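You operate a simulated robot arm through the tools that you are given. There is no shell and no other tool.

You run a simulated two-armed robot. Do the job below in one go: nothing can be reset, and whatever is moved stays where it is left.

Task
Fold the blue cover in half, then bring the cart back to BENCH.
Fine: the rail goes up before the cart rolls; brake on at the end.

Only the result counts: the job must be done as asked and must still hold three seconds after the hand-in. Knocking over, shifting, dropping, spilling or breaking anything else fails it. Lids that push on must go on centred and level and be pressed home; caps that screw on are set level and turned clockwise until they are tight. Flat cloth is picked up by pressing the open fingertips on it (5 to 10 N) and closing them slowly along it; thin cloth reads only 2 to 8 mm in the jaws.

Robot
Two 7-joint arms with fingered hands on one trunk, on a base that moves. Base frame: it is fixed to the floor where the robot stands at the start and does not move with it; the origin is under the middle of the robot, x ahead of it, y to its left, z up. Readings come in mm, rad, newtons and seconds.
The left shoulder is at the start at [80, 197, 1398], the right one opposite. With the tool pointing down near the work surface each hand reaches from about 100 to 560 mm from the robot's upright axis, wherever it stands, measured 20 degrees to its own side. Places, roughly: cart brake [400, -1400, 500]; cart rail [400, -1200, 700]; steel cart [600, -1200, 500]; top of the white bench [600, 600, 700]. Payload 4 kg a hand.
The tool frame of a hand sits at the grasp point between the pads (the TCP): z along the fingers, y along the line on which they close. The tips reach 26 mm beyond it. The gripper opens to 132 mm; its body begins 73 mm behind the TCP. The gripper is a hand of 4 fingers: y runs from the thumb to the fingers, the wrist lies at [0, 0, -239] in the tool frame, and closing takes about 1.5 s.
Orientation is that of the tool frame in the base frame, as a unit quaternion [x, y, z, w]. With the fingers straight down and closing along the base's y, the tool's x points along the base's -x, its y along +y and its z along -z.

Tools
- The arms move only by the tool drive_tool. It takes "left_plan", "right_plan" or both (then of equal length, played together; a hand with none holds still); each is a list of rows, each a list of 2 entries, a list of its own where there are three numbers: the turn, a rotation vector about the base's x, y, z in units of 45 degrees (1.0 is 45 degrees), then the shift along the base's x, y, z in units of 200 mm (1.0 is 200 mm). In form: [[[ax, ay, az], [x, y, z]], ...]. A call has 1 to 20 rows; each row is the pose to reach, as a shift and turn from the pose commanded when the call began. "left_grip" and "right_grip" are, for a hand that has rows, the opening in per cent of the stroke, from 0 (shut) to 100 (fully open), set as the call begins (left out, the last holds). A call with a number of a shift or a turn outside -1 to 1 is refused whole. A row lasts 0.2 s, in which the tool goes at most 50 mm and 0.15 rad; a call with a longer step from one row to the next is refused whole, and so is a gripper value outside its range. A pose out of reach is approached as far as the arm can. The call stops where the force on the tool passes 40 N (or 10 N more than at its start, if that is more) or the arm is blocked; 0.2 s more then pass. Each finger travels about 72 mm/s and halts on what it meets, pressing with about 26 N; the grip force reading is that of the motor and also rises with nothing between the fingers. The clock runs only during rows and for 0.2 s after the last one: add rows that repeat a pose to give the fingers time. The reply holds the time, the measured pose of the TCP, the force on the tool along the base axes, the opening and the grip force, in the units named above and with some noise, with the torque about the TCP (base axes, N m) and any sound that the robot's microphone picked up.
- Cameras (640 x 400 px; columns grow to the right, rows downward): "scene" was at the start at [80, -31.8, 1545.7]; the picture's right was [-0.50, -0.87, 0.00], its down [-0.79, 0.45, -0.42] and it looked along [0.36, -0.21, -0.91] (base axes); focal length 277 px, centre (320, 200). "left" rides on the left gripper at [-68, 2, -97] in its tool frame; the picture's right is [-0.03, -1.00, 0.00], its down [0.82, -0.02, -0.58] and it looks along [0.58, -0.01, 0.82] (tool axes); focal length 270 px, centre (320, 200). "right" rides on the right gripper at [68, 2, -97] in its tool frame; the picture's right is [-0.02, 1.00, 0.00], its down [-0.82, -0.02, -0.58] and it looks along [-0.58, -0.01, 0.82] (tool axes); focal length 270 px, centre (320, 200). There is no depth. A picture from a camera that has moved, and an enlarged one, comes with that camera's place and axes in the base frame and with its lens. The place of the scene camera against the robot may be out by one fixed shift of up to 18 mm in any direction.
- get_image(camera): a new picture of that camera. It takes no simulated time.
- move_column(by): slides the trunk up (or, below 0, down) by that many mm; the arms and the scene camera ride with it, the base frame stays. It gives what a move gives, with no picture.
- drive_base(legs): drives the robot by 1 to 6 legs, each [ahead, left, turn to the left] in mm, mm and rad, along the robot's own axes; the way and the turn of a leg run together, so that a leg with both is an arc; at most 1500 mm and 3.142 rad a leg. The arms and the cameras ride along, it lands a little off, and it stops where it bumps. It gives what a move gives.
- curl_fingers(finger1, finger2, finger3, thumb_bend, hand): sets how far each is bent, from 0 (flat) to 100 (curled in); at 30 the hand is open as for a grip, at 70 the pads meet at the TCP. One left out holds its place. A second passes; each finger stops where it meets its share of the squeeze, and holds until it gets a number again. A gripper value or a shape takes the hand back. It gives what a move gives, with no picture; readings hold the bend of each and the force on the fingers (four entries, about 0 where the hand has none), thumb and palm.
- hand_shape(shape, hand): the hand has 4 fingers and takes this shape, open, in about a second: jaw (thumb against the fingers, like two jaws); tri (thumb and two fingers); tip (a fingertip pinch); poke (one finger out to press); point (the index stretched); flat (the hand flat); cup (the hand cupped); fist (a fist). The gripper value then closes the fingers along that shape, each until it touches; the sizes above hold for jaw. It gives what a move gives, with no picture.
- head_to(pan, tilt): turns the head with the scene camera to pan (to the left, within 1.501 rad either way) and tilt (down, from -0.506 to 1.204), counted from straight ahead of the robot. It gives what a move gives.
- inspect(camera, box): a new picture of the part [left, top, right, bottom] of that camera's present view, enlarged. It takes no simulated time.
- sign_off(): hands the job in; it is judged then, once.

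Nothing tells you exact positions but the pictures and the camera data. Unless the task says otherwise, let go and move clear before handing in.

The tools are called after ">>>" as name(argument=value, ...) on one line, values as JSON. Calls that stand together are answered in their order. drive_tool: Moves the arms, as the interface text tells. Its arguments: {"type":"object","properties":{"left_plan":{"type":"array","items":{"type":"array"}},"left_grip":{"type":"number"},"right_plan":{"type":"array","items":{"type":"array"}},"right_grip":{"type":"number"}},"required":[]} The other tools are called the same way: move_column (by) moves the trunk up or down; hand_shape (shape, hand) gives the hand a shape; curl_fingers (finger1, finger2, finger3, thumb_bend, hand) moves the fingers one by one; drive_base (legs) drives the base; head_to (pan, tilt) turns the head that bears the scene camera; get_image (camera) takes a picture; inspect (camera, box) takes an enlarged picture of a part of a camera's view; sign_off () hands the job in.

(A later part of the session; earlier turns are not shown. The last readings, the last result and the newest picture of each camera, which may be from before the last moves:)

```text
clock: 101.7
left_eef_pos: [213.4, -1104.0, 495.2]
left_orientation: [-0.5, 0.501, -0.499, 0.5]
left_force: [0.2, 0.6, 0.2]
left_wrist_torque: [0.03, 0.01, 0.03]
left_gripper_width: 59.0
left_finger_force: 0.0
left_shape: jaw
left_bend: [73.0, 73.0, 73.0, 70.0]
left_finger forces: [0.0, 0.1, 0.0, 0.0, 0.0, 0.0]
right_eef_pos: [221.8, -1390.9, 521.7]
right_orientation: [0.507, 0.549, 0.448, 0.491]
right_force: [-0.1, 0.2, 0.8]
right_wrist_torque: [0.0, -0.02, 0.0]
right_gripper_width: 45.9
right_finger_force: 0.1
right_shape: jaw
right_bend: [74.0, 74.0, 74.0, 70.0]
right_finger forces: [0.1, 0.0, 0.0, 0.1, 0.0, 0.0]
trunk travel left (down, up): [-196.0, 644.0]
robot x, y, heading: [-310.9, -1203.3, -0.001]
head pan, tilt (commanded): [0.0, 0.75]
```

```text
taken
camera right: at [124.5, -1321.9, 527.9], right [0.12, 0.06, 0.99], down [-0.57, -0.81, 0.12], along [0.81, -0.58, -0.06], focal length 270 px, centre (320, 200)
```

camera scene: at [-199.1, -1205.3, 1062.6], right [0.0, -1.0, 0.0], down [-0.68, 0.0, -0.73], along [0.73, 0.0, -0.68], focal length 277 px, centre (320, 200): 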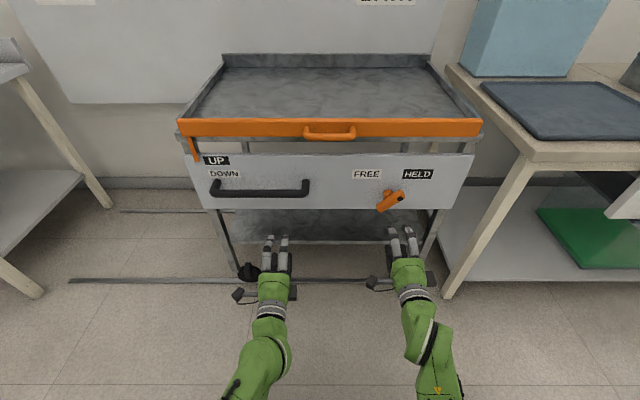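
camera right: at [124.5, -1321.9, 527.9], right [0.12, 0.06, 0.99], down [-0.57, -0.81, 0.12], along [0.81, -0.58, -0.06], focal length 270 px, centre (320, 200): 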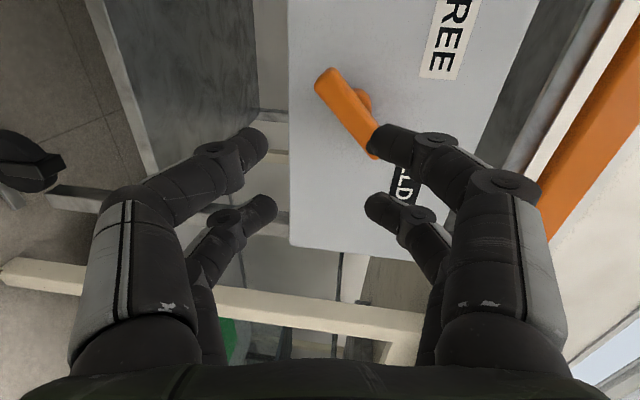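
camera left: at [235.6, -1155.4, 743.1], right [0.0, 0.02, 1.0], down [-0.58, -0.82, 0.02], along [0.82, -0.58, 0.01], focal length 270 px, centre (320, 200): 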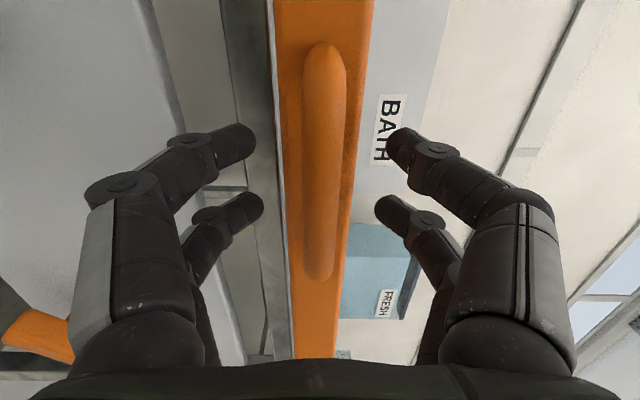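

I now have a closer fix on the brake knob: about y=-1396, z=531, with its bar at roughly 40–45° and the dot end toward HELD. I'll roll the right hand so the jaws close across the bar, and move nearer.

>>> drive_tool(right_plan=[[[-0.127, -0.02, 0.008], [0.05, 0, 0.01]], [[-0.254, -0.04, 0.017], [0.1, -0.01, 0.02]], [[-0.381, -0.06, 0.025], [0.15, -0.01, 0.03]], [[-0.509, -0.08, 0.034], [0.2, -0.015, 0.035]], [[-0.636, -0.1, 0.042], [0.24, -0.02, 0.04]], [[-0.763, -0.12, 0.051], [0.24, -0.02, 0.045]], [[-0.8906, -0.1402, 0.0593], [0.24, -0.02, 0.045]], [[-0.8906, -0.1402, 0.0593], [0.24, -0.02, 0.045]]], right_grip=45)

>>> get_image(camera="right")

>>> inspect(camera="scene", box=[320, 150, 464, 240])

```text
clock: 103.5
left_eef_pos: [212.4, -1103.8, 495.0]
left_orientation: [0.501, -0.5, 0.499, -0.499]
left_force: [-0.3, -0.3, 0.1]
left_wrist_torque: [-0.03, 0.05, 0.02]
left_gripper_width: 59.0
left_finger_force: 0.1
left_shape: jaw
left_bend: [73.0, 73.0, 73.0, 70.0]
left_finger forces: [0.0, 0.0, 0.0, 0.0, 0.0, 0.1]
right_eef_pos: [268.6, -1394.6, 531.1]
right_orientation: [0.27, 0.654, 0.27, 0.653]
right_force: [-0.2, 0.2, -0.2]
right_wrist_torque: [0.0, 0.02, 0.04]
right_gripper_width: 59.1
right_finger_force: 0.1
right_shape: jaw
right_bend: [73.0, 73.0, 73.0, 70.0]
right_finger forces: [0.0, 0.0, 0.0, 0.1, 0.1, 0.1]
right hand out of reach, approached as far as the arm can: row 6
trunk travel left (down, up): [-196.0, 644.0]
robot x, y, heading: [-307.2, -1204.2, 0.001]
head pan, tilt (commanded): [0.0, 0.75]
```

```text
taken
camera right: at [172.1, -1345.3, 482.2], right [0.0, 0.69, 0.72], down [-0.58, -0.59, 0.56], along [0.82, -0.42, 0.4], focal length 270 px, centre (320, 200)
```

right: 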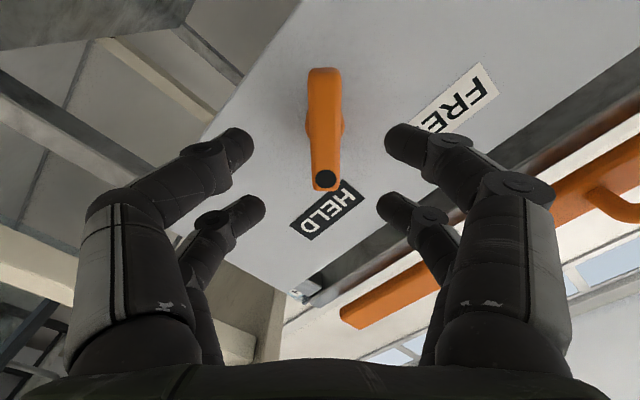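

```text
4.44 times, centred on (392, 195) of scene
camera zoom: at [-198.9, -1205.4, 1062.6], right [0.0, -1.0, 0.0], down [-0.68, 0.0, -0.73], along [0.73, 0.0, -0.68], focal length 1232 px, centre (0, 222)
```

zoom: 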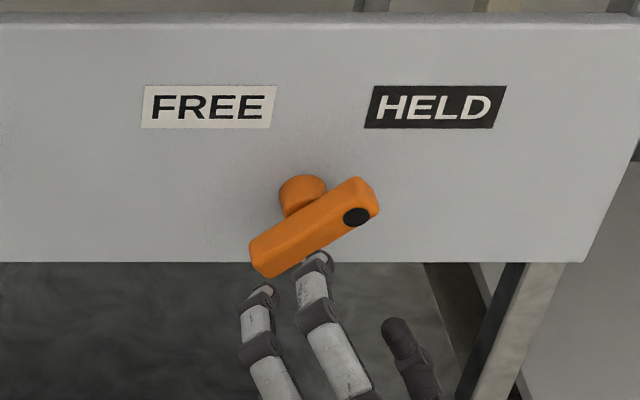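

The bar lines up well between the fingers. I'll move 40 mm closer and use the change in view to measure its depth.

>>> drive_tool(right_plan=[[[0, 0, 0], [0.1, 0, 0]], [[0, 0, 0], [0.2, 0, 0]], [[0, 0, 0], [0.2, 0, 0]]])

>>> get_image(camera="right")

```text
clock: 104.3
left_eef_pos: [213.4, -1104.1, 495.0]
left_orientation: [0.499, -0.5, 0.501, -0.5]
left_force: [-0.9, -0.9, -0.1]
left_wrist_torque: [0.0, 0.03, 0.0]
left_gripper_width: 58.8
left_finger_force: 0.1
left_shape: jaw
left_bend: [73.0, 73.0, 73.0, 70.0]
left_finger forces: [0.0, 0.1, 0.1, 0.1, 0.0, 0.0]
right_eef_pos: [310.9, -1394.1, 529.6]
right_orientation: [0.271, 0.654, 0.27, 0.653]
right_force: [0.1, 0.3, -0.6]
right_wrist_torque: [0.0, -0.01, 0.03]
right_gripper_width: 59.0
right_finger_force: 0.1
right_shape: jaw
right_bend: [73.0, 73.0, 73.0, 70.0]
right_finger forces: [0.0, 0.0, 0.1, 0.0, 0.1, 0.0]
trunk travel left (down, up): [-196.0, 644.0]
robot x, y, heading: [-308.6, -1203.0, -0.003]
head pan, tilt (commanded): [0.0, 0.75]
```

```text
taken
camera right: at [212.9, -1345.2, 482.3], right [0.0, 0.69, 0.72], down [-0.58, -0.59, 0.56], along [0.82, -0.42, 0.4], focal length 270 px, centre (320, 200)
```

right: 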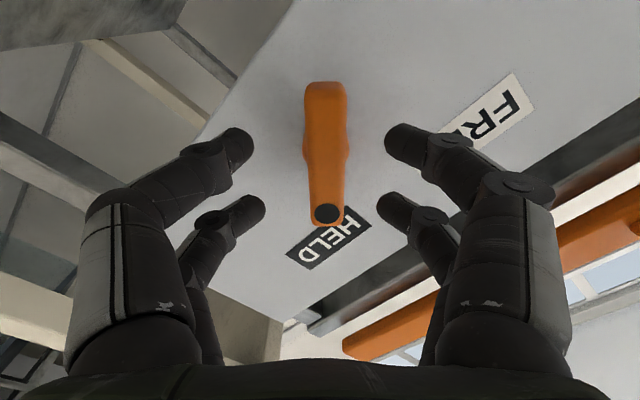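

Triangulation puts the bar's front face at x≈339, centred on the hand axis. I'll advance until the fingers straddle it, then close gently.

>>> drive_tool(right_plan=[[[0, 0, 0], [0.05, 0, 0]], [[0, 0, 0], [0.1, 0, 0]], [[0, 0, 0], [0.155, 0, 0]], [[0, 0, 0], [0.155, 0, 0]]])

>>> drive_tool(right_plan=[[[0, 0, 0], [0, 0, 0]], [[0, 0, 0], [0, 0, 0]], [[0, 0, 0], [0, 0, 0]], [[0, 0, 0], [0, 0, 0]], [[0, 0, 0], [0, 0, 0]], [[0, 0, 0], [0, 0, 0]]], right_grip=5)

>>> get_image(camera="right")

>>> inspect(camera="scene", box=[320, 150, 464, 240])

```text
clock: 105.3
left_eef_pos: [213.3, -1104.6, 495.5]
left_orientation: [-0.5, 0.501, -0.499, 0.5]
left_force: [-0.3, -0.7, 0.0]
left_wrist_torque: [0.0, 0.02, -0.03]
left_gripper_width: 58.9
left_finger_force: 0.0
left_shape: jaw
left_bend: [73.0, 73.0, 73.0, 70.0]
left_finger forces: [0.0, 0.2, 0.0, 0.1, 0.0, 0.1]
right_eef_pos: [339.5, -1393.3, 529.8]
right_orientation: [0.27, 0.654, 0.272, 0.653]
right_force: [-0.1, -0.7, -0.1]
right_wrist_torque: [0.01, -0.03, -0.02]
right_gripper_width: 58.8
right_finger_force: 0.1
right_shape: jaw
right_bend: [73.0, 73.0, 73.0, 70.0]
right_finger forces: [0.0, 0.0, 0.0, 0.1, 0.0, 0.0]
trunk travel left (down, up): [-196.0, 644.0]
robot x, y, heading: [-309.0, -1203.8, 0.005]
head pan, tilt (commanded): [0.0, 0.75]
```

```text
clock: 106.7
left_eef_pos: [213.4, -1103.0, 495.2]
left_orientation: [-0.5, 0.501, -0.5, 0.499]
left_force: [-0.1, -0.1, -0.4]
left_wrist_torque: [0.02, 0.02, -0.03]
left_gripper_width: 59.1
left_finger_force: 0.1
left_shape: jaw
left_bend: [73.0, 73.0, 73.0, 70.0]
left_finger forces: [0.1, 0.1, 0.1, 0.0, 0.0, 0.0]
right_eef_pos: [340.7, -1393.2, 530.3]
right_orientation: [0.271, 0.653, 0.271, 0.653]
right_force: [6.4, 3.2, 4.1]
right_wrist_torque: [-0.04, -0.06, 0.1]
right_gripper_width: 12.2
right_finger_force: 25.6
right_shape: jaw
right_bend: [72.0, 72.0, 72.0, 70.0]
right_finger forces: [25.2, 25.3, 22.2, 0.0, 22.6, 0.0]
trunk travel left (down, up): [-196.0, 644.0]
robot x, y, heading: [-304.9, -1205.5, -0.003]
head pan, tilt (commanded): [0.0, 0.75]
```

```text
taken
camera right: at [243.4, -1344.8, 483.1], right [0.0, 0.69, 0.72], down [-0.58, -0.59, 0.56], along [0.82, -0.42, 0.4], focal length 270 px, centre (320, 200)
```

right: 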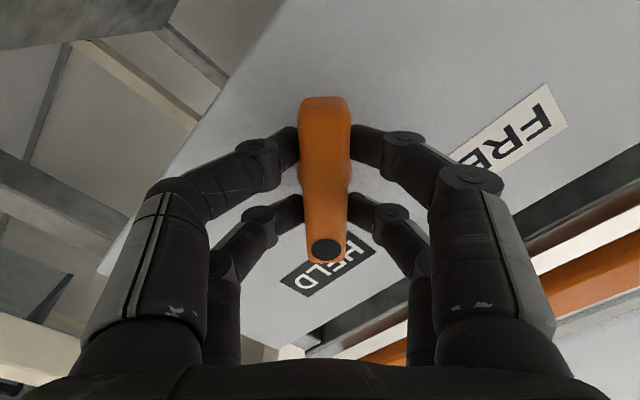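

```text
4.44 times, centred on (392, 195) of scene
camera zoom: at [-198.9, -1204.8, 1062.6], right [0.0, -1.0, 0.0], down [-0.68, 0.0, -0.73], along [0.73, 0.0, -0.68], focal length 1232 px, centre (0, 222)
```

zoom: 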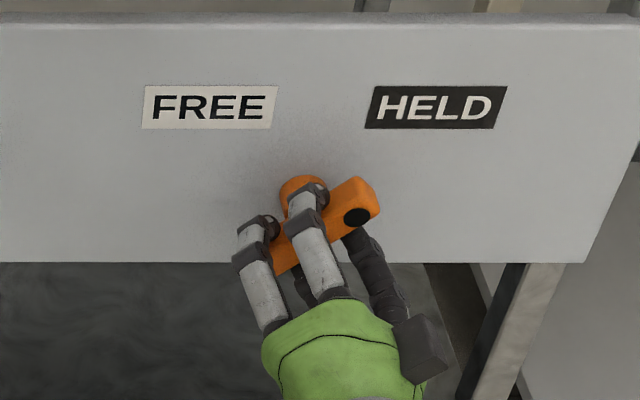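

The knob is gripped firmly, with all fingers in contact. I'll turn it toward FREE (anticlockwise as seen from the front), the first 45°.

>>> drive_tool(right_plan=[[[-0.125, 0, 0], [0, 0, 0]], [[-0.25, 0, 0], [0, 0, 0]], [[-0.375, 0, 0], [0, 0, 0]], [[-0.5, 0, 0], [0, 0, 0]], [[-0.625, 0, 0], [0, 0, 0]], [[-0.75, 0, 0], [0, 0, 0]], [[-0.875, 0, 0], [0, 0, 0]], [[-1.0, 0, 0], [0, 0, 0]], [[-1.0, 0, 0], [0, 0, 0]]])

>>> inspect(camera="scene", box=[320, 150, 464, 240])

>>> get_image(camera="right")

```text
clock: 108.7
left_eef_pos: [213.3, -1104.3, 494.5]
left_orientation: [-0.5, 0.5, -0.5, 0.501]
left_force: [0.4, -0.3, -1.0]
left_wrist_torque: [0.0, -0.05, -0.03]
left_gripper_width: 58.7
left_finger_force: 0.1
left_shape: jaw
left_bend: [73.0, 73.0, 73.0, 70.0]
left_finger forces: [0.0, 0.0, 0.1, 0.0, 0.0, 0.0]
right_eef_pos: [341.0, -1394.1, 530.8]
right_orientation: [-0.001, 0.707, -0.001, 0.707]
right_force: [11.7, -4.5, 9.9]
right_wrist_torque: [0.06, -0.16, -0.09]
right_gripper_width: 12.0
right_finger_force: 26.0
right_shape: jaw
right_bend: [72.0, 72.0, 71.0, 70.0]
right_finger forces: [23.7, 23.5, 25.7, 0.0, 26.6, 0.0]
trunk travel left (down, up): [-196.0, 644.0]
robot x, y, heading: [-306.4, -1203.2, 0.002]
head pan, tilt (commanded): [0.0, 0.75]
```

```text
4.44 times, centred on (392, 195) of scene
camera zoom: at [-199.2, -1205.4, 1062.6], right [0.0, -1.0, 0.0], down [-0.68, 0.0, -0.73], along [0.73, 0.0, -0.68], focal length 1232 px, centre (0, 222)
```

zoom: 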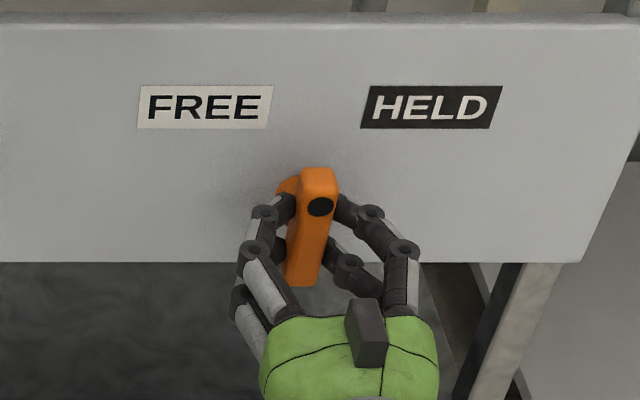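

```text
taken
camera right: at [243.2, -1393.0, 462.2], right [0.0, 1.0, 0.02], down [-0.58, -0.02, 0.82], along [0.82, -0.01, 0.58], focal length 270 px, centre (320, 200)
```

right: 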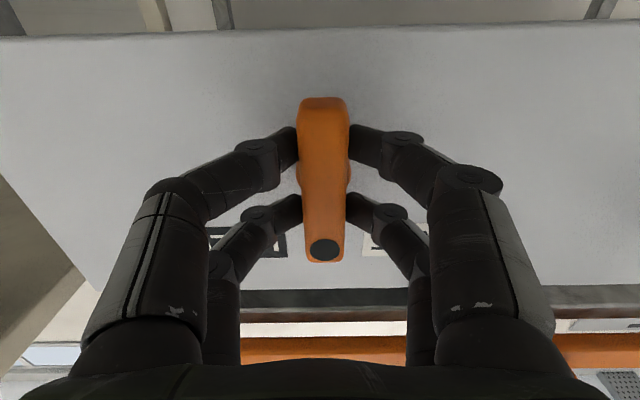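

The dot points straight up now, halfway. I'll continue toward FREE.

>>> drive_tool(right_plan=[[[-0.125, 0, 0], [0, 0, 0]], [[-0.25, 0, 0], [0, 0, 0]], [[-0.375, 0, 0], [0, 0, 0]], [[-0.5, 0, 0], [0, 0, 0]], [[-0.625, 0, 0], [0, 0, 0]], [[-0.75, 0, 0], [0, 0, 0]], [[-0.875, 0, 0], [0, 0, 0]], [[-1.0, 0, 0], [0, 0, 0]], [[-1.0, 0, 0], [0, 0, 0]]])

>>> inspect(camera="scene", box=[320, 150, 464, 240])

>>> get_image(camera="right")

```text
clock: 110.7
left_eef_pos: [213.3, -1103.5, 494.6]
left_orientation: [-0.5, 0.5, -0.5, 0.5]
left_force: [0.6, 0.6, 0.4]
left_wrist_torque: [-0.01, 0.02, -0.02]
left_gripper_width: 59.2
left_finger_force: 0.1
left_shape: jaw
left_bend: [73.0, 73.0, 73.0, 70.0]
left_finger forces: [0.0, 0.0, 0.0, 0.0, 0.0, 0.0]
right_eef_pos: [340.3, -1395.0, 532.3]
right_orientation: [-0.271, 0.652, -0.272, 0.654]
right_force: [15.1, -4.9, 16.8]
right_wrist_torque: [0.06, -0.37, -0.19]
right_gripper_width: 12.1
right_finger_force: 25.7
right_shape: jaw
right_bend: [71.0, 71.0, 71.0, 70.0]
right_finger forces: [21.6, 21.2, 28.7, 0.0, 30.0, 0.1]
trunk travel left (down, up): [-196.0, 644.0]
robot x, y, heading: [-309.0, -1202.8, 0.001]
head pan, tilt (commanded): [0.0, 0.75]
```

```text
4.44 times, centred on (392, 195) of scene
camera zoom: at [-200.0, -1205.1, 1062.8], right [0.0, -1.0, 0.0], down [-0.68, 0.0, -0.73], along [0.73, 0.0, -0.68], focal length 1232 px, centre (0, 222)
```

zoom: 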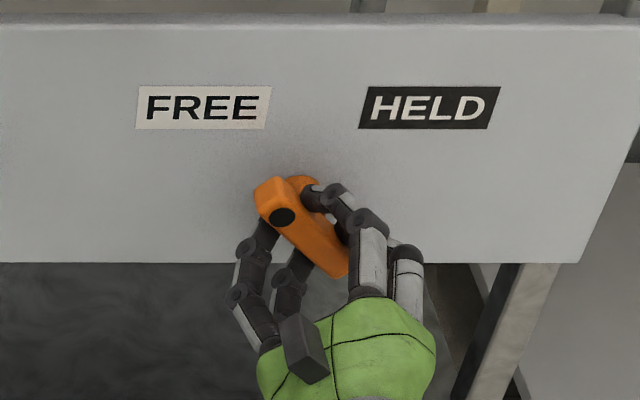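

```text
taken
camera right: at [242.9, -1441.6, 481.8], right [0.0, 0.72, -0.69], down [-0.58, 0.56, 0.59], along [0.82, 0.4, 0.42], focal length 270 px, centre (320, 200)
```

right: 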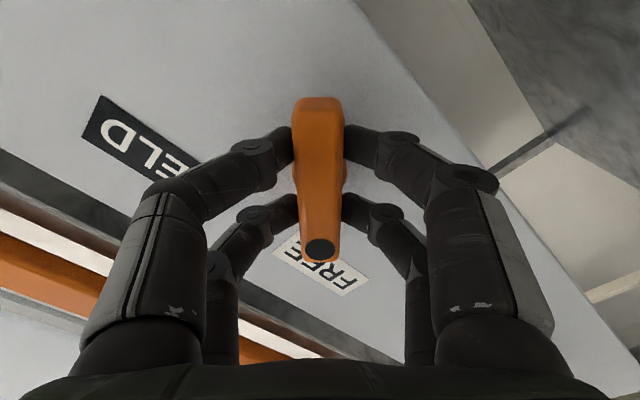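

The dot now points at FREE, mirror-symmetric to its HELD position. I'll nudge a few degrees further to confirm the end stop, then release it.

>>> drive_tool(right_plan=[[[-0.06, 0, 0], [0, 0, 0]], [[-0.12, 0, 0], [0, 0, 0]], [[-0.12, 0, 0], [0, 0, 0]]])

>>> inspect(camera="scene", box=[320, 150, 464, 240])

```text
clock: 111.5
left_eef_pos: [212.9, -1103.0, 496.0]
left_orientation: [0.5, -0.5, 0.5, -0.5]
left_force: [-0.5, 0.5, -0.3]
left_wrist_torque: [-0.03, -0.02, -0.03]
left_gripper_width: 58.9
left_finger_force: 0.0
left_shape: jaw
left_bend: [73.0, 73.0, 73.0, 70.0]
left_finger forces: [0.0, 0.1, 0.1, 0.1, 0.1, 0.0]
right_eef_pos: [339.8, -1392.5, 530.8]
right_orientation: [-0.301, 0.639, -0.301, 0.64]
right_force: [16.5, 0.5, 16.2]
right_wrist_torque: [0.66, -0.41, -0.14]
right_gripper_width: 12.3
right_finger_force: 26.2
right_shape: jaw
right_bend: [71.0, 71.0, 71.0, 70.0]
right_finger forces: [25.7, 19.8, 31.4, 0.0, 25.8, 0.0]
trunk travel left (down, up): [-196.0, 644.0]
robot x, y, heading: [-309.6, -1201.8, 0.0]
head pan, tilt (commanded): [0.0, 0.75]
```

```text
4.44 times, centred on (392, 195) of scene
camera zoom: at [-199.7, -1204.8, 1062.7], right [0.0, -1.0, 0.0], down [-0.68, 0.0, -0.73], along [0.73, 0.0, -0.68], focal length 1232 px, centre (0, 222)
```

zoom: 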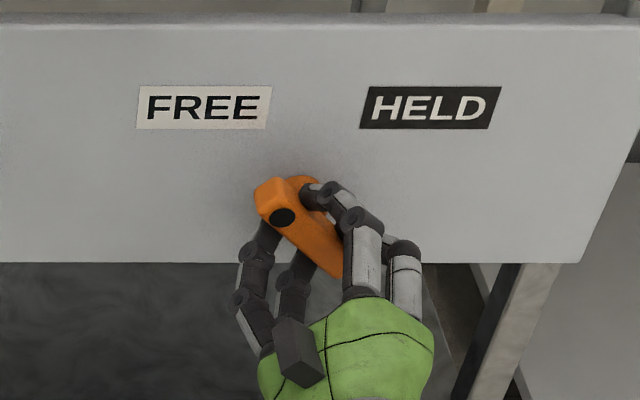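

The torque rose and the knob didn't move, so it is at its FREE stop. I'll relax, open, and back the right hand out.

>>> drive_tool(right_plan=[[[0.06, 0, 0], [0, 0, 0]], [[0.12, 0, 0], [0, 0, 0]], [[0.12, 0, 0], [0, 0, 0]]])

>>> drive_tool(right_plan=[[[0, 0, 0], [0, 0, 0]], [[0, 0, 0], [0, 0, 0]], [[0, 0, 0], [0, 0, 0]], [[0, 0, 0], [0, 0, 0]], [[0, 0, 0], [-0.15, 0, 0]], [[0, 0, 0], [-0.3, 0, 0]], [[0, 0, 0], [-0.45, 0, 0]], [[0, 0, 0], [-0.6, 0, 0]], [[0, 0, 0], [-0.6, 0, 0]]], right_grip=45)

>>> get_image(camera="scene")

>>> inspect(camera="scene", box=[170, 100, 490, 300])

>>> get_image(camera="left")

```text
clock: 112.3
left_eef_pos: [212.4, -1103.6, 496.0]
left_orientation: [0.5, -0.5, 0.5, -0.499]
left_force: [-0.2, -0.5, 0.7]
left_wrist_torque: [0.01, -0.03, 0.01]
left_gripper_width: 58.8
left_finger_force: 0.0
left_shape: jaw
left_bend: [73.0, 73.0, 73.0, 70.0]
left_finger forces: [0.1, 0.0, 0.1, 0.0, 0.0, 0.0]
right_eef_pos: [339.8, -1391.5, 531.3]
right_orientation: [-0.27, 0.653, -0.271, 0.653]
right_force: [16.4, 1.7, 16.8]
right_wrist_torque: [-0.02, -0.37, -0.16]
right_gripper_width: 11.8
right_finger_force: 26.4
right_shape: jaw
right_bend: [71.0, 71.0, 71.0, 70.0]
right_finger forces: [21.8, 23.4, 25.3, 0.1, 29.8, 0.0]
trunk travel left (down, up): [-196.0, 644.0]
robot x, y, heading: [-306.8, -1203.0, 0.002]
head pan, tilt (commanded): [0.0, 0.75]
```

```text
clock: 114.3
left_eef_pos: [212.0, -1104.1, 494.5]
left_orientation: [-0.501, 0.501, -0.499, 0.499]
left_force: [-0.8, -0.6, 0.2]
left_wrist_torque: [0.04, 0.0, 0.0]
left_gripper_width: 58.9
left_finger_force: 0.0
left_shape: jaw
left_bend: [73.0, 73.0, 73.0, 70.0]
left_finger forces: [0.1, 0.0, 0.0, 0.1, 0.1, 0.1]
right_eef_pos: [219.6, -1393.1, 530.4]
right_orientation: [-0.269, 0.654, -0.27, 0.653]
right_force: [-0.2, -0.3, -0.2]
right_wrist_torque: [0.03, -0.01, -0.02]
right_gripper_width: 58.8
right_finger_force: 0.1
right_shape: jaw
right_bend: [73.0, 73.0, 73.0, 70.0]
right_finger forces: [0.1, 0.0, 0.0, 0.0, 0.0, 0.0]
trunk travel left (down, up): [-196.0, 644.0]
robot x, y, heading: [-309.7, -1202.6, -0.002]
head pan, tilt (commanded): [0.0, 0.75]
```

```text
taken
camera scene: at [-198.9, -1205.3, 1062.6], right [0.0, -1.0, 0.0], down [-0.68, 0.0, -0.73], along [0.73, 0.0, -0.68], focal length 277 px, centre (320, 200)
```

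scene: 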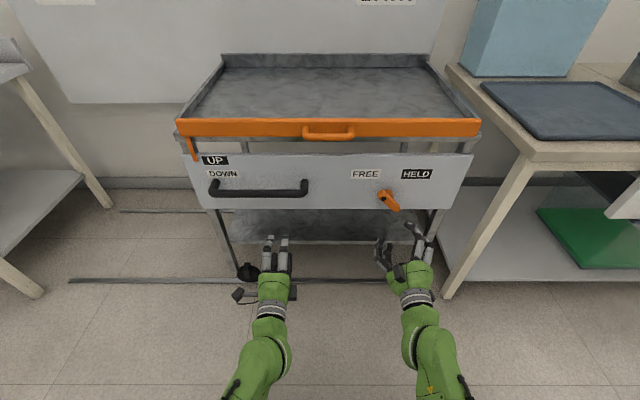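

```text
2.00 times, centred on (330, 200) of scene
camera zoom: at [-198.9, -1205.3, 1062.6], right [0.0, -1.0, 0.0], down [-0.68, 0.0, -0.73], along [0.73, 0.0, -0.68], focal length 554 px, centre (300, 200)
```

zoom: 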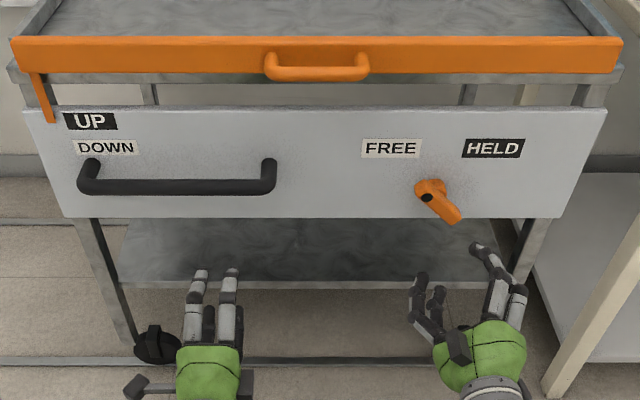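

```text
taken
camera left: at [116.1, -1036.0, 492.9], right [0.0, 0.02, 1.0], down [-0.58, -0.82, 0.02], along [0.82, -0.58, 0.01], focal length 270 px, centre (320, 200)
```

left: 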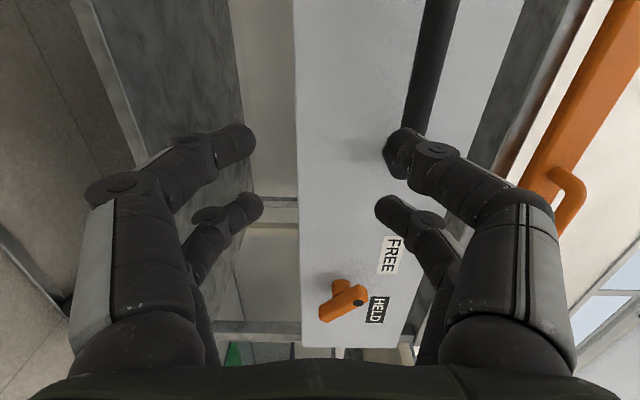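

Rail is UP and the knob's dot points at FREE. The black handle bar is at about x=332, z=591, from y=-925 to y=-1162. First I'll look at the left ends of the floor rails to see where the BENCH stop is.

>>> inspect(camera="scene", box=[0, 150, 240, 300])

>>> head_to(pan=0.7, tilt=0.55)

>>> get_image(camera="scene")

>>> head_to(pan=-0.7, tilt=0.7)

>>> get_image(camera="scene")

```text
2.67 times, centred on (120, 225) of scene
camera zoom: at [-198.9, -1205.3, 1062.6], right [0.0, -1.0, 0.0], down [-0.68, 0.0, -0.73], along [0.73, 0.0, -0.68], focal length 739 px, centre (853, 133)
```

zoom: 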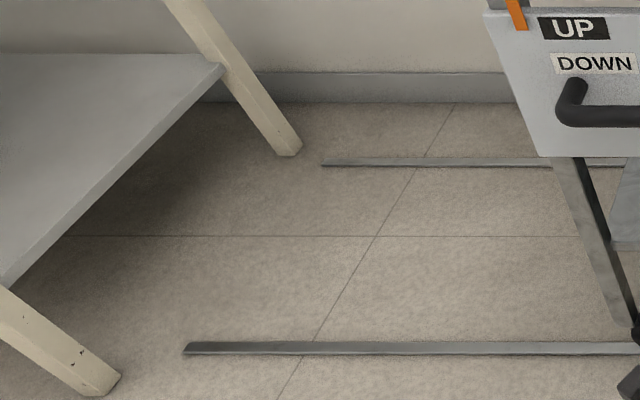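

```text
clock: 115.3
left_eef_pos: [213.5, -1104.0, 494.4]
left_orientation: [-0.5, 0.501, -0.5, 0.5]
left_force: [-0.5, 0.8, 0.7]
left_wrist_torque: [0.0, 0.01, -0.04]
left_gripper_width: 58.8
left_finger_force: 0.1
left_shape: jaw
left_bend: [73.0, 73.0, 73.0, 70.0]
left_finger forces: [0.1, 0.1, 0.0, 0.0, 0.0, 0.1]
right_eef_pos: [219.9, -1394.3, 530.5]
right_orientation: [-0.271, 0.653, -0.271, 0.653]
right_force: [0.1, 0.7, 0.0]
right_wrist_torque: [-0.02, 0.0, -0.04]
right_gripper_width: 59.1
right_finger_force: 0.1
right_shape: jaw
right_bend: [73.0, 73.0, 73.0, 70.0]
right_finger forces: [0.0, 0.0, 0.0, 0.0, 0.0, 0.0]
trunk travel left (down, up): [-196.0, 644.0]
robot x, y, heading: [-313.7, -1203.4, 0.006]
head pan, tilt (commanded): [0.7, 0.55]
```

```text
taken
camera scene: at [-213.2, -1147.6, 1079.9], right [0.64, -0.76, 0.0], down [-0.4, -0.34, -0.85], along [0.65, 0.55, -0.52], focal length 277 px, centre (320, 200)
```

scene: 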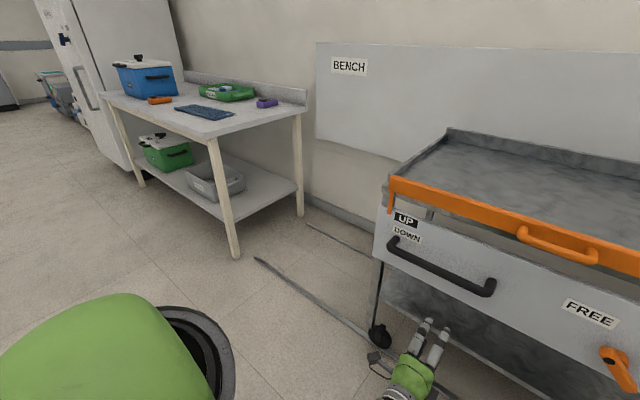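

```text
clock: 116.9
left_eef_pos: [212.9, -1103.3, 496.3]
left_orientation: [-0.5, 0.5, -0.5, 0.499]
left_force: [1.2, -1.0, 0.1]
left_wrist_torque: [0.01, -0.01, 0.0]
left_gripper_width: 59.0
left_finger_force: 0.1
left_shape: jaw
left_bend: [73.0, 73.0, 73.0, 70.0]
left_finger forces: [0.0, 0.0, 0.0, 0.0, 0.0, 0.0]
right_eef_pos: [219.6, -1394.9, 530.4]
right_orientation: [-0.271, 0.654, -0.27, 0.653]
right_force: [-0.2, -0.8, 0.3]
right_wrist_torque: [-0.03, -0.01, -0.01]
right_gripper_width: 59.0
right_finger_force: 0.1
right_shape: jaw
right_bend: [73.0, 73.0, 73.0, 70.0]
right_finger forces: [0.0, 0.0, 0.0, 0.0, 0.1, 0.1]
trunk travel left (down, up): [-196.0, 644.0]
robot x, y, heading: [-311.2, -1206.2, 0.003]
head pan, tilt (commanded): [-0.7, 0.7]
```

```text
taken
camera scene: at [-216.8, -1260.0, 1066.8], right [-0.64, -0.77, 0.0], down [-0.49, 0.41, -0.77], along [0.59, -0.49, -0.64], focal length 277 px, centre (320, 200)
```

scene: 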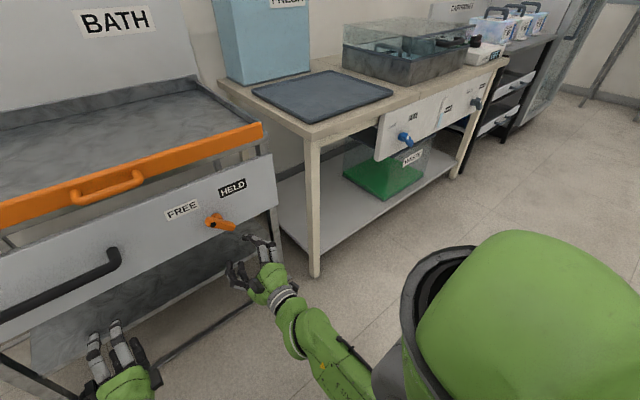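

No stops are visible on the rails themselves, so I'll roll the cart toward BENCH and feel for its end stop. First I'll line up the left hand with the handle near its left post.

>>> drive_tool(left_plan=[[[0, 0, 0], [0, 0.1, 0.08]], [[0, 0, 0], [0, 0.2, 0.16]], [[0, 0, 0], [0, 0.3, 0.24]], [[0, 0, 0], [0, 0.4, 0.32]], [[0, 0, 0], [0, 0.5, 0.4]], [[0, 0, 0], [0, 0.6, 0.48]], [[0, 0, 0], [0, 0.66, 0.48]], [[0, 0, 0], [0, 0.66, 0.48]]])

>>> head_to(pan=0.25, tilt=0.75)

>>> get_image(camera="scene")

>>> get_image(camera="left")

```text
clock: 118.7
left_eef_pos: [245.3, -1000.0, 592.3]
left_orientation: [-0.5, 0.482, -0.5, 0.517]
left_force: [0.0, -0.3, 0.6]
left_wrist_torque: [-0.01, 0.0, 0.0]
left_gripper_width: 59.4
left_finger_force: 0.0
left_shape: jaw
left_bend: [73.0, 73.0, 73.0, 70.0]
left_finger forces: [0.0, 0.0, 0.0, 0.1, 0.1, 0.0]
left hand out of reach, approached as far as the arm can: row 5, 6, 7
right_eef_pos: [219.4, -1394.1, 531.0]
right_orientation: [-0.271, 0.653, -0.271, 0.653]
right_force: [-0.4, 0.4, 0.8]
right_wrist_torque: [-0.01, -0.01, 0.01]
right_gripper_width: 59.0
right_finger_force: 0.0
right_shape: jaw
right_bend: [73.0, 73.0, 73.0, 70.0]
right_finger forces: [0.0, 0.0, 0.1, 0.0, 0.0, 0.1]
trunk travel left (down, up): [-196.0, 644.0]
robot x, y, heading: [-312.0, -1205.3, 0.005]
head pan, tilt (commanded): [-0.7, 0.7]
```

```text
clock: 119.9
left_eef_pos: [244.4, -1001.8, 591.0]
left_orientation: [-0.5, 0.482, -0.5, 0.517]
left_force: [-0.7, 0.6, 0.4]
left_wrist_torque: [0.0, 0.02, -0.02]
left_gripper_width: 59.1
left_finger_force: 0.1
left_shape: jaw
left_bend: [73.0, 73.0, 73.0, 70.0]
left_finger forces: [0.0, 0.0, 0.0, 0.0, 0.1, 0.0]
right_eef_pos: [219.1, -1393.9, 530.5]
right_orientation: [-0.271, 0.653, -0.271, 0.653]
right_force: [-0.1, -0.8, 0.1]
right_wrist_torque: [-0.01, -0.01, 0.0]
right_gripper_width: 58.9
right_finger_force: 0.0
right_shape: jaw
right_bend: [73.0, 73.0, 73.0, 70.0]
right_finger forces: [0.1, 0.0, 0.0, 0.0, 0.1, 0.1]
trunk travel left (down, up): [-196.0, 644.0]
robot x, y, heading: [-313.0, -1204.8, 0.002]
head pan, tilt (commanded): [0.25, 0.75]
```

```text
taken
camera scene: at [-201.6, -1184.9, 1062.6], right [0.25, -0.97, 0.0], down [-0.66, -0.17, -0.73], along [0.71, 0.18, -0.68], focal length 277 px, centre (320, 200)
```

scene: 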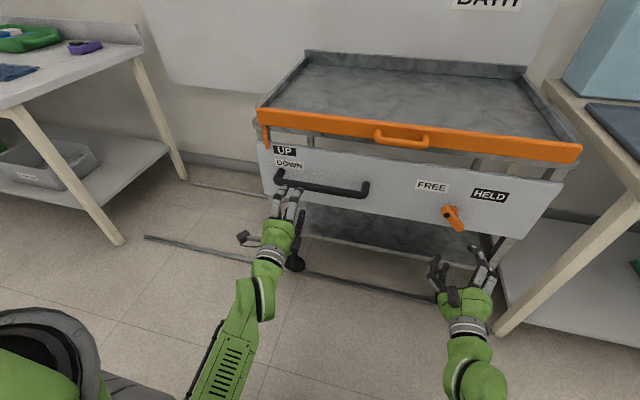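

```text
taken
camera left: at [145.8, -936.5, 585.1], right [-0.04, 0.03, 1.0], down [-0.55, -0.84, 0.0], along [0.83, -0.55, 0.04], focal length 270 px, centre (320, 200)
```

left: 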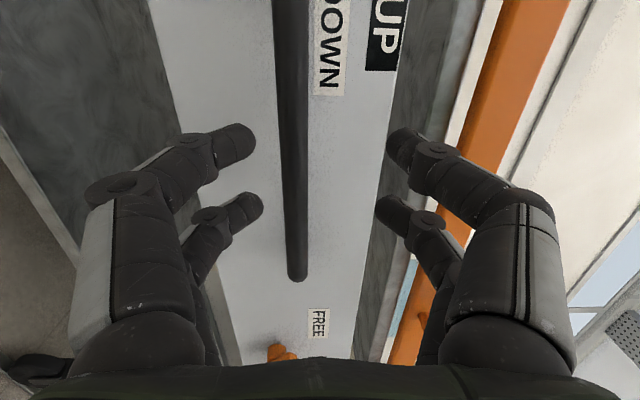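

The handle bar is at about x=342, z=575. The left arm is near its sideways limit, so I'll drive the base 100 mm left and then approach.

>>> drive_base(legs=[[0, 100, 0]])

>>> drive_tool(left_plan=[[[0, 0, 0], [0, -0.12, -0.02]], [[0, 0, 0], [0, -0.25, -0.05]], [[0, 0, 0], [0, -0.35, -0.08]], [[0, 0, 0], [0, -0.35, -0.08]]])

>>> get_image(camera="left")

```text
clock: 121.0
left_eef_pos: [245.1, -900.7, 590.9]
left_orientation: [-0.5, 0.482, -0.501, 0.516]
left_force: [-0.2, 0.0, -0.5]
left_wrist_torque: [-0.01, -0.02, -0.02]
left_gripper_width: 59.3
left_finger_force: 0.1
left_shape: jaw
left_bend: [73.0, 73.0, 73.0, 70.0]
left_finger forces: [0.1, 0.1, 0.0, 0.0, 0.1, 0.0]
right_eef_pos: [220.1, -1294.2, 529.4]
right_orientation: [-0.271, 0.653, -0.272, 0.652]
right_force: [-0.5, -0.1, -0.1]
right_wrist_torque: [-0.01, 0.02, -0.02]
right_gripper_width: 58.9
right_finger_force: 0.1
right_shape: jaw
right_bend: [73.0, 73.0, 73.0, 70.0]
right_finger forces: [0.1, 0.0, 0.0, 0.0, 0.0, 0.1]
trunk travel left (down, up): [-196.0, 644.0]
robot x, y, heading: [-311.2, -1103.3, 0.001]
head pan, tilt (commanded): [0.25, 0.75]
```

```text
clock: 122.0
left_eef_pos: [245.6, -971.4, 573.9]
left_orientation: [-0.5, 0.482, -0.5, 0.517]
left_force: [1.1, 0.0, 0.0]
left_wrist_torque: [0.0, 0.01, -0.02]
left_gripper_width: 59.2
left_finger_force: 0.0
left_shape: jaw
left_bend: [73.0, 73.0, 73.0, 70.0]
left_finger forces: [0.0, 0.0, 0.0, 0.0, 0.0, 0.1]
right_eef_pos: [219.4, -1294.8, 530.9]
right_orientation: [-0.27, 0.653, -0.272, 0.653]
right_force: [0.3, -0.7, 0.1]
right_wrist_torque: [0.01, 0.0, -0.01]
right_gripper_width: 59.0
right_finger_force: 0.1
right_shape: jaw
right_bend: [73.0, 73.0, 73.0, 70.0]
right_finger forces: [0.1, 0.1, 0.1, 0.0, 0.1, 0.1]
trunk travel left (down, up): [-196.0, 644.0]
robot x, y, heading: [-309.3, -1099.3, 0.004]
head pan, tilt (commanded): [0.25, 0.75]
```

```text
taken
camera left: at [145.8, -906.4, 568.9], right [-0.04, 0.03, 1.0], down [-0.55, -0.84, 0.0], along [0.83, -0.55, 0.04], focal length 270 px, centre (320, 200)
```

left: 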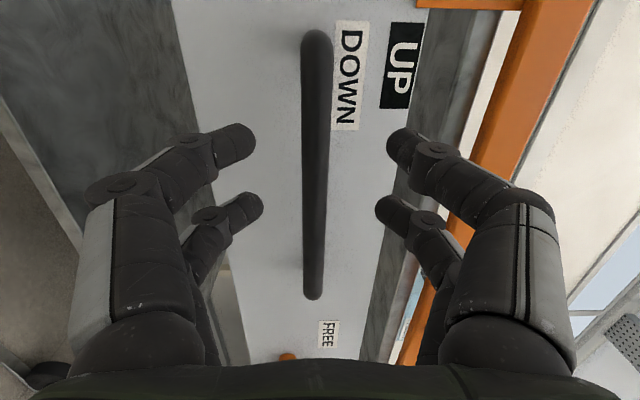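

The bar is centred between the fingers at z≈573. I'll move straight in and close on it.

>>> drive_tool(left_plan=[[[0, 0.02, -0.02], [0.1, 0.01, 0]], [[0, 0.045, -0.045], [0.2, 0.02, 0]], [[0, 0.045, -0.045], [0.3, 0.025, 0]], [[0, 0.045, -0.045], [0.4, 0.025, 0]], [[0, 0.045, -0.045], [0.46, 0.025, 0]], [[0, 0.045, -0.045], [0.46, 0.025, 0]]])

>>> get_image(camera="left")

>>> get_image(camera="scene")

```text
clock: 123.5
left_eef_pos: [336.8, -967.3, 574.6]
left_orientation: [0.5, -0.499, 0.501, -0.499]
left_force: [-0.3, 0.3, 0.5]
left_wrist_torque: [0.0, 0.0, 0.02]
left_gripper_width: 59.3
left_finger_force: 0.1
left_shape: jaw
left_bend: [73.0, 73.0, 73.0, 70.0]
left_finger forces: [0.0, 0.0, 0.1, 0.1, 0.0, 0.0]
right_eef_pos: [220.3, -1294.2, 531.0]
right_orientation: [-0.269, 0.653, -0.272, 0.653]
right_force: [-0.4, -0.3, 0.4]
right_wrist_torque: [0.0, 0.0, 0.0]
right_gripper_width: 58.9
right_finger_force: 0.1
right_shape: jaw
right_bend: [73.0, 73.0, 73.0, 70.0]
right_finger forces: [0.1, 0.0, 0.0, 0.0, 0.0, 0.1]
trunk travel left (down, up): [-196.0, 644.0]
robot x, y, heading: [-307.5, -1100.9, 0.004]
head pan, tilt (commanded): [0.25, 0.75]
```

```text
taken
camera left: at [240.1, -898.0, 572.8], right [0.0, 0.03, 1.0], down [-0.58, -0.82, 0.02], along [0.82, -0.58, 0.02], focal length 270 px, centre (320, 200)
```

left: 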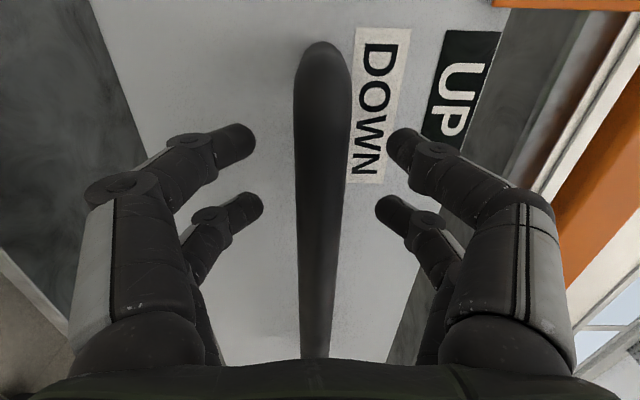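

```text
taken
camera scene: at [-201.7, -1084.9, 1062.6], right [0.25, -0.97, 0.0], down [-0.66, -0.17, -0.73], along [0.71, 0.18, -0.68], focal length 277 px, centre (320, 200)
```

scene: 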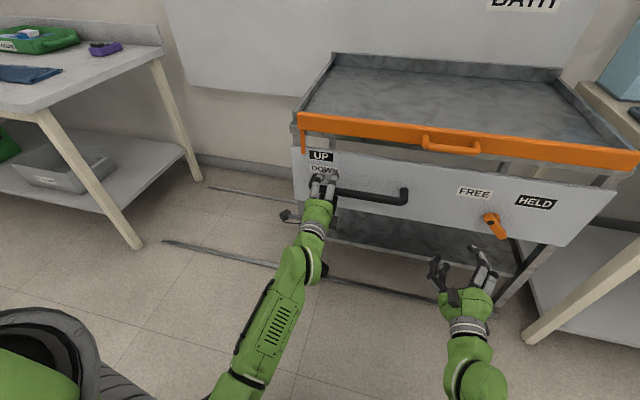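

>>> drive_tool(left_plan=[[[0, 0, 0], [0, 0, 0]], [[0, 0, 0], [0, 0, 0]], [[0, 0, 0], [0, 0, 0]], [[0, 0, 0], [0, 0, 0]], [[0, 0, 0], [0, 0, 0]], [[0, 0, 0], [0, 0, 0]]], left_grip=5)

>>> get_image(camera="left")

```text
clock: 124.8
left_eef_pos: [337.3, -965.6, 574.3]
left_orientation: [0.5, -0.5, 0.5, -0.499]
left_force: [-0.3, -0.1, 0.7]
left_wrist_torque: [0.01, -0.02, 0.0]
left_gripper_width: 7.2
left_finger_force: 0.2
left_shape: jaw
left_bend: [71.0, 71.0, 71.0, 70.0]
left_finger forces: [0.3, 0.2, 0.1, 0.0, 0.8, 0.0]
right_eef_pos: [219.8, -1294.7, 529.8]
right_orientation: [-0.27, 0.653, -0.271, 0.653]
right_force: [0.3, 1.0, 0.0]
right_wrist_torque: [-0.04, -0.02, 0.01]
right_gripper_width: 58.9
right_finger_force: 0.1
right_shape: jaw
right_bend: [73.0, 73.0, 73.0, 70.0]
right_finger forces: [0.0, 0.0, 0.0, 0.0, 0.1, 0.0]
trunk travel left (down, up): [-196.0, 644.0]
robot x, y, heading: [-310.9, -1104.1, 0.002]
head pan, tilt (commanded): [0.25, 0.75]
```

```text
taken
camera left: at [239.9, -898.1, 572.9], right [0.0, 0.03, 1.0], down [-0.58, -0.82, 0.02], along [0.82, -0.58, 0.02], focal length 270 px, centre (320, 200)
```

left: 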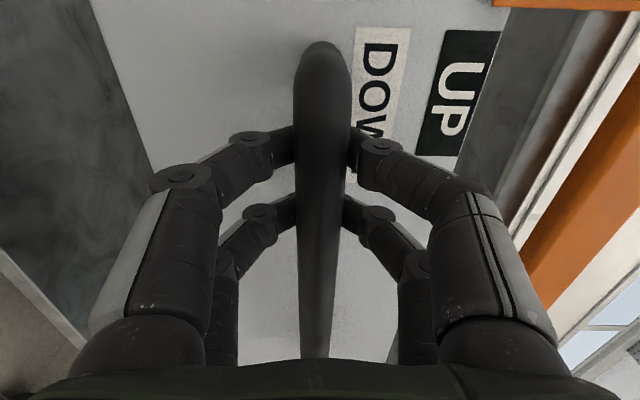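

The fingers are hooked around the bar. I'll close fully and test by pulling the cart a few centimetres toward BENCH with the arm.

>>> drive_tool(left_plan=[[[0, 0, 0], [0, 0, 0]], [[0, 0, 0], [0, 0, 0]], [[0, 0, 0], [0, 0.03, 0]], [[0, 0, 0], [0, 0.06, 0]], [[0, 0, 0], [0, 0.09, 0]], [[0, 0, 0], [0, 0.12, 0]], [[0, 0, 0], [0, 0.15, 0]], [[0, 0, 0], [0, 0.18, 0]], [[0, 0, 0], [0, 0.18, 0]]], left_grip=0)

>>> get_image(camera="scene")

>>> get_image(camera="left")

```text
clock: 126.3
left_eef_pos: [338.8, -940.8, 575.3]
left_orientation: [0.5, -0.499, 0.501, -0.499]
left_force: [24.1, 1.5, -0.4]
left_wrist_torque: [0.11, 0.07, 0.08]
left_gripper_width: 0.8
left_finger_force: 26.0
left_shape: jaw
left_bend: [70.0, 70.0, 70.0, 72.0]
left_finger forces: [19.7, 19.9, 19.5, 0.0, 22.7, 0.0]
right_eef_pos: [220.8, -1294.4, 529.1]
right_orientation: [-0.271, 0.654, -0.271, 0.652]
right_force: [0.1, -0.1, -0.7]
right_wrist_torque: [0.04, -0.01, -0.04]
right_gripper_width: 58.7
right_finger_force: 0.0
right_shape: jaw
right_bend: [73.0, 73.0, 73.0, 70.0]
right_finger forces: [0.0, 0.0, 0.1, 0.0, 0.0, 0.1]
trunk travel left (down, up): [-196.0, 644.0]
robot x, y, heading: [-309.9, -1101.4, -0.006]
head pan, tilt (commanded): [0.25, 0.75]
stopped in row 7 (left hand): the force on the tool passed its limit at 40 N (the readings are from after the stop); the commanded pose is now the measured one
```

```text
taken
camera scene: at [-198.9, -1084.6, 1062.2], right [0.25, -0.97, 0.0], down [-0.66, -0.17, -0.73], along [0.71, 0.18, -0.68], focal length 277 px, centre (320, 200)
```

scene: 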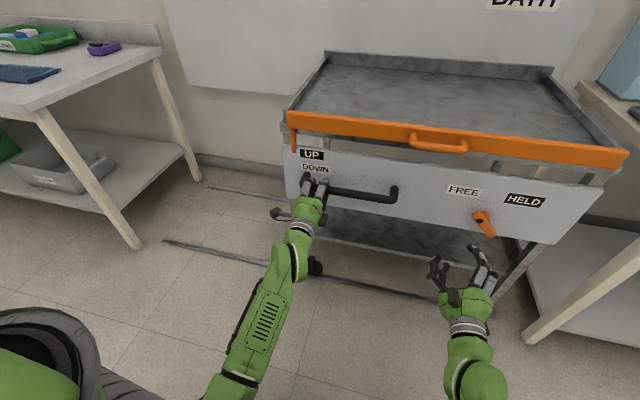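

```text
taken
camera left: at [242.2, -873.4, 573.1], right [0.0, 0.03, 1.0], down [-0.58, -0.81, 0.02], along [0.82, -0.58, 0.02], focal length 270 px, centre (320, 200)
```

left: 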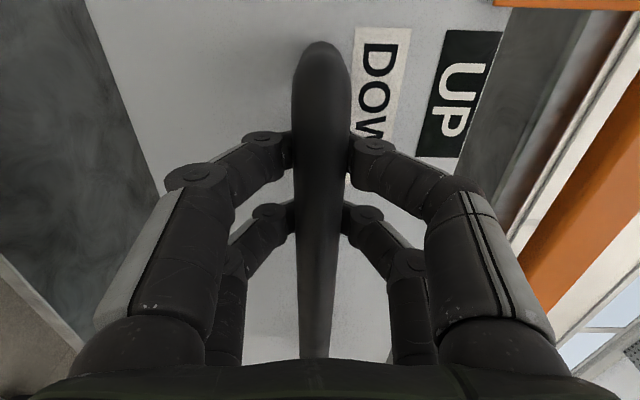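

The cart rolls along with the hand (about 25 mm). The squeeze gives a 24 N preload in x, so I'll relax that by moving the hand in a few mm before rolling further with the base.

>>> drive_tool(left_plan=[[[0, 0, 0], [0.01, 0, 0]], [[0, 0, 0], [0.02, 0, 0]], [[0, 0, 0], [0.02, 0, 0]]])

```text
clock: 127.1
left_eef_pos: [342.2, -941.5, 575.7]
left_orientation: [0.499, -0.499, 0.502, -0.5]
left_force: [10.8, 0.2, 2.0]
left_wrist_torque: [0.06, -0.04, 0.07]
left_gripper_width: 0.7
left_finger_force: 25.9
left_shape: jaw
left_bend: [71.0, 71.0, 71.0, 73.0]
left_finger forces: [19.9, 0.0, 0.0, 0.0, 21.4, 0.0]
right_eef_pos: [221.3, -1295.9, 529.6]
right_orientation: [-0.271, 0.654, -0.272, 0.652]
right_force: [-0.2, -0.1, -0.1]
right_wrist_torque: [0.02, -0.03, 0.03]
right_gripper_width: 58.7
right_finger_force: 0.0
right_shape: jaw
right_bend: [73.0, 73.0, 73.0, 70.0]
right_finger forces: [0.0, 0.1, 0.1, 0.0, 0.1, 0.1]
trunk travel left (down, up): [-196.0, 644.0]
robot x, y, heading: [-307.1, -1104.9, -0.005]
head pan, tilt (commanded): [0.25, 0.75]
```

>>> drive_tool(left_plan=[[[0, 0, 0], [0.007, 0, 0]], [[0, 0, 0], [0.007, 0, 0]]])

>>> drive_base(legs=[[0, 120, 0]])

>>> get_image(camera="scene")

>>> get_image(camera="left")

```text
clock: 127.7
left_eef_pos: [343.4, -940.8, 576.0]
left_orientation: [0.499, -0.5, 0.501, -0.5]
left_force: [4.9, 0.1, 1.1]
left_wrist_torque: [0.02, -0.02, 0.01]
left_gripper_width: 0.5
left_finger_force: 26.5
left_shape: jaw
left_bend: [71.0, 71.0, 71.0, 73.0]
left_finger forces: [0.1, 0.1, 0.1, 0.0, 0.0, 0.0]
right_eef_pos: [220.6, -1294.6, 528.9]
right_orientation: [-0.271, 0.654, -0.27, 0.653]
right_force: [-0.4, 0.4, 0.0]
right_wrist_torque: [0.01, -0.02, -0.02]
right_gripper_width: 59.1
right_finger_force: 0.1
right_shape: jaw
right_bend: [73.0, 73.0, 73.0, 70.0]
right_finger forces: [0.0, 0.0, 0.0, 0.1, 0.1, 0.1]
trunk travel left (down, up): [-196.0, 644.0]
robot x, y, heading: [-308.6, -1104.1, -0.001]
head pan, tilt (commanded): [0.25, 0.75]
```

```text
clock: 129.0
left_eef_pos: [343.1, -821.0, 575.6]
left_orientation: [0.499, -0.5, 0.502, -0.499]
left_force: [16.5, -2.5, 3.7]
left_wrist_torque: [0.07, -0.03, -0.14]
left_gripper_width: 0.2
left_finger_force: 26.2
left_shape: jaw
left_bend: [71.0, 71.0, 71.0, 72.0]
left_finger forces: [0.0, 0.1, 0.1, 0.0, 0.1, 0.0]
right_eef_pos: [220.7, -1173.7, 529.7]
right_orientation: [-0.27, 0.654, -0.271, 0.653]
right_force: [0.2, 0.4, 0.7]
right_wrist_torque: [0.03, -0.01, 0.01]
right_gripper_width: 58.7
right_finger_force: 0.0
right_shape: jaw
right_bend: [73.0, 73.0, 73.0, 70.0]
right_finger forces: [0.1, 0.0, 0.1, 0.1, 0.1, 0.1]
trunk travel left (down, up): [-196.0, 644.0]
robot x, y, heading: [-307.2, -981.4, -0.003]
head pan, tilt (commanded): [0.25, 0.75]
```

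```text
taken
camera scene: at [-200.6, -963.8, 1062.5], right [0.25, -0.97, 0.0], down [-0.66, -0.17, -0.73], along [0.71, 0.18, -0.68], focal length 277 px, centre (320, 200)
```

scene: 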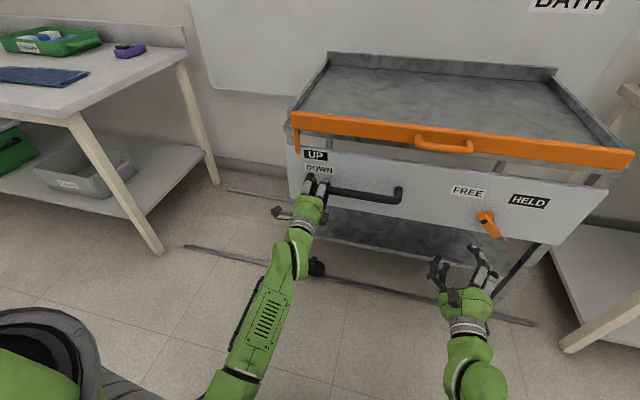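

```text
taken
camera left: at [246.3, -752.8, 573.3], right [0.0, 0.03, 1.0], down [-0.58, -0.81, 0.02], along [0.81, -0.58, 0.02], focal length 270 px, centre (320, 200)
```

left: 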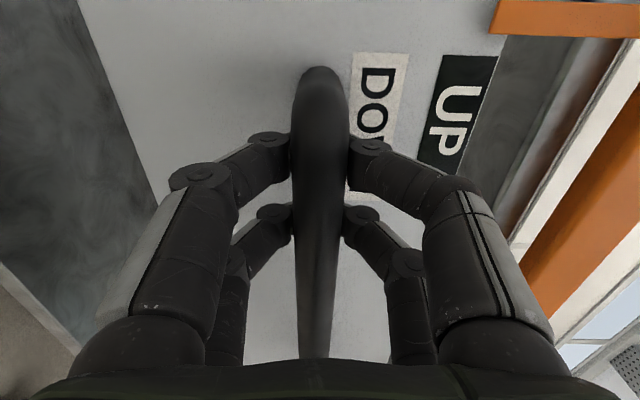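

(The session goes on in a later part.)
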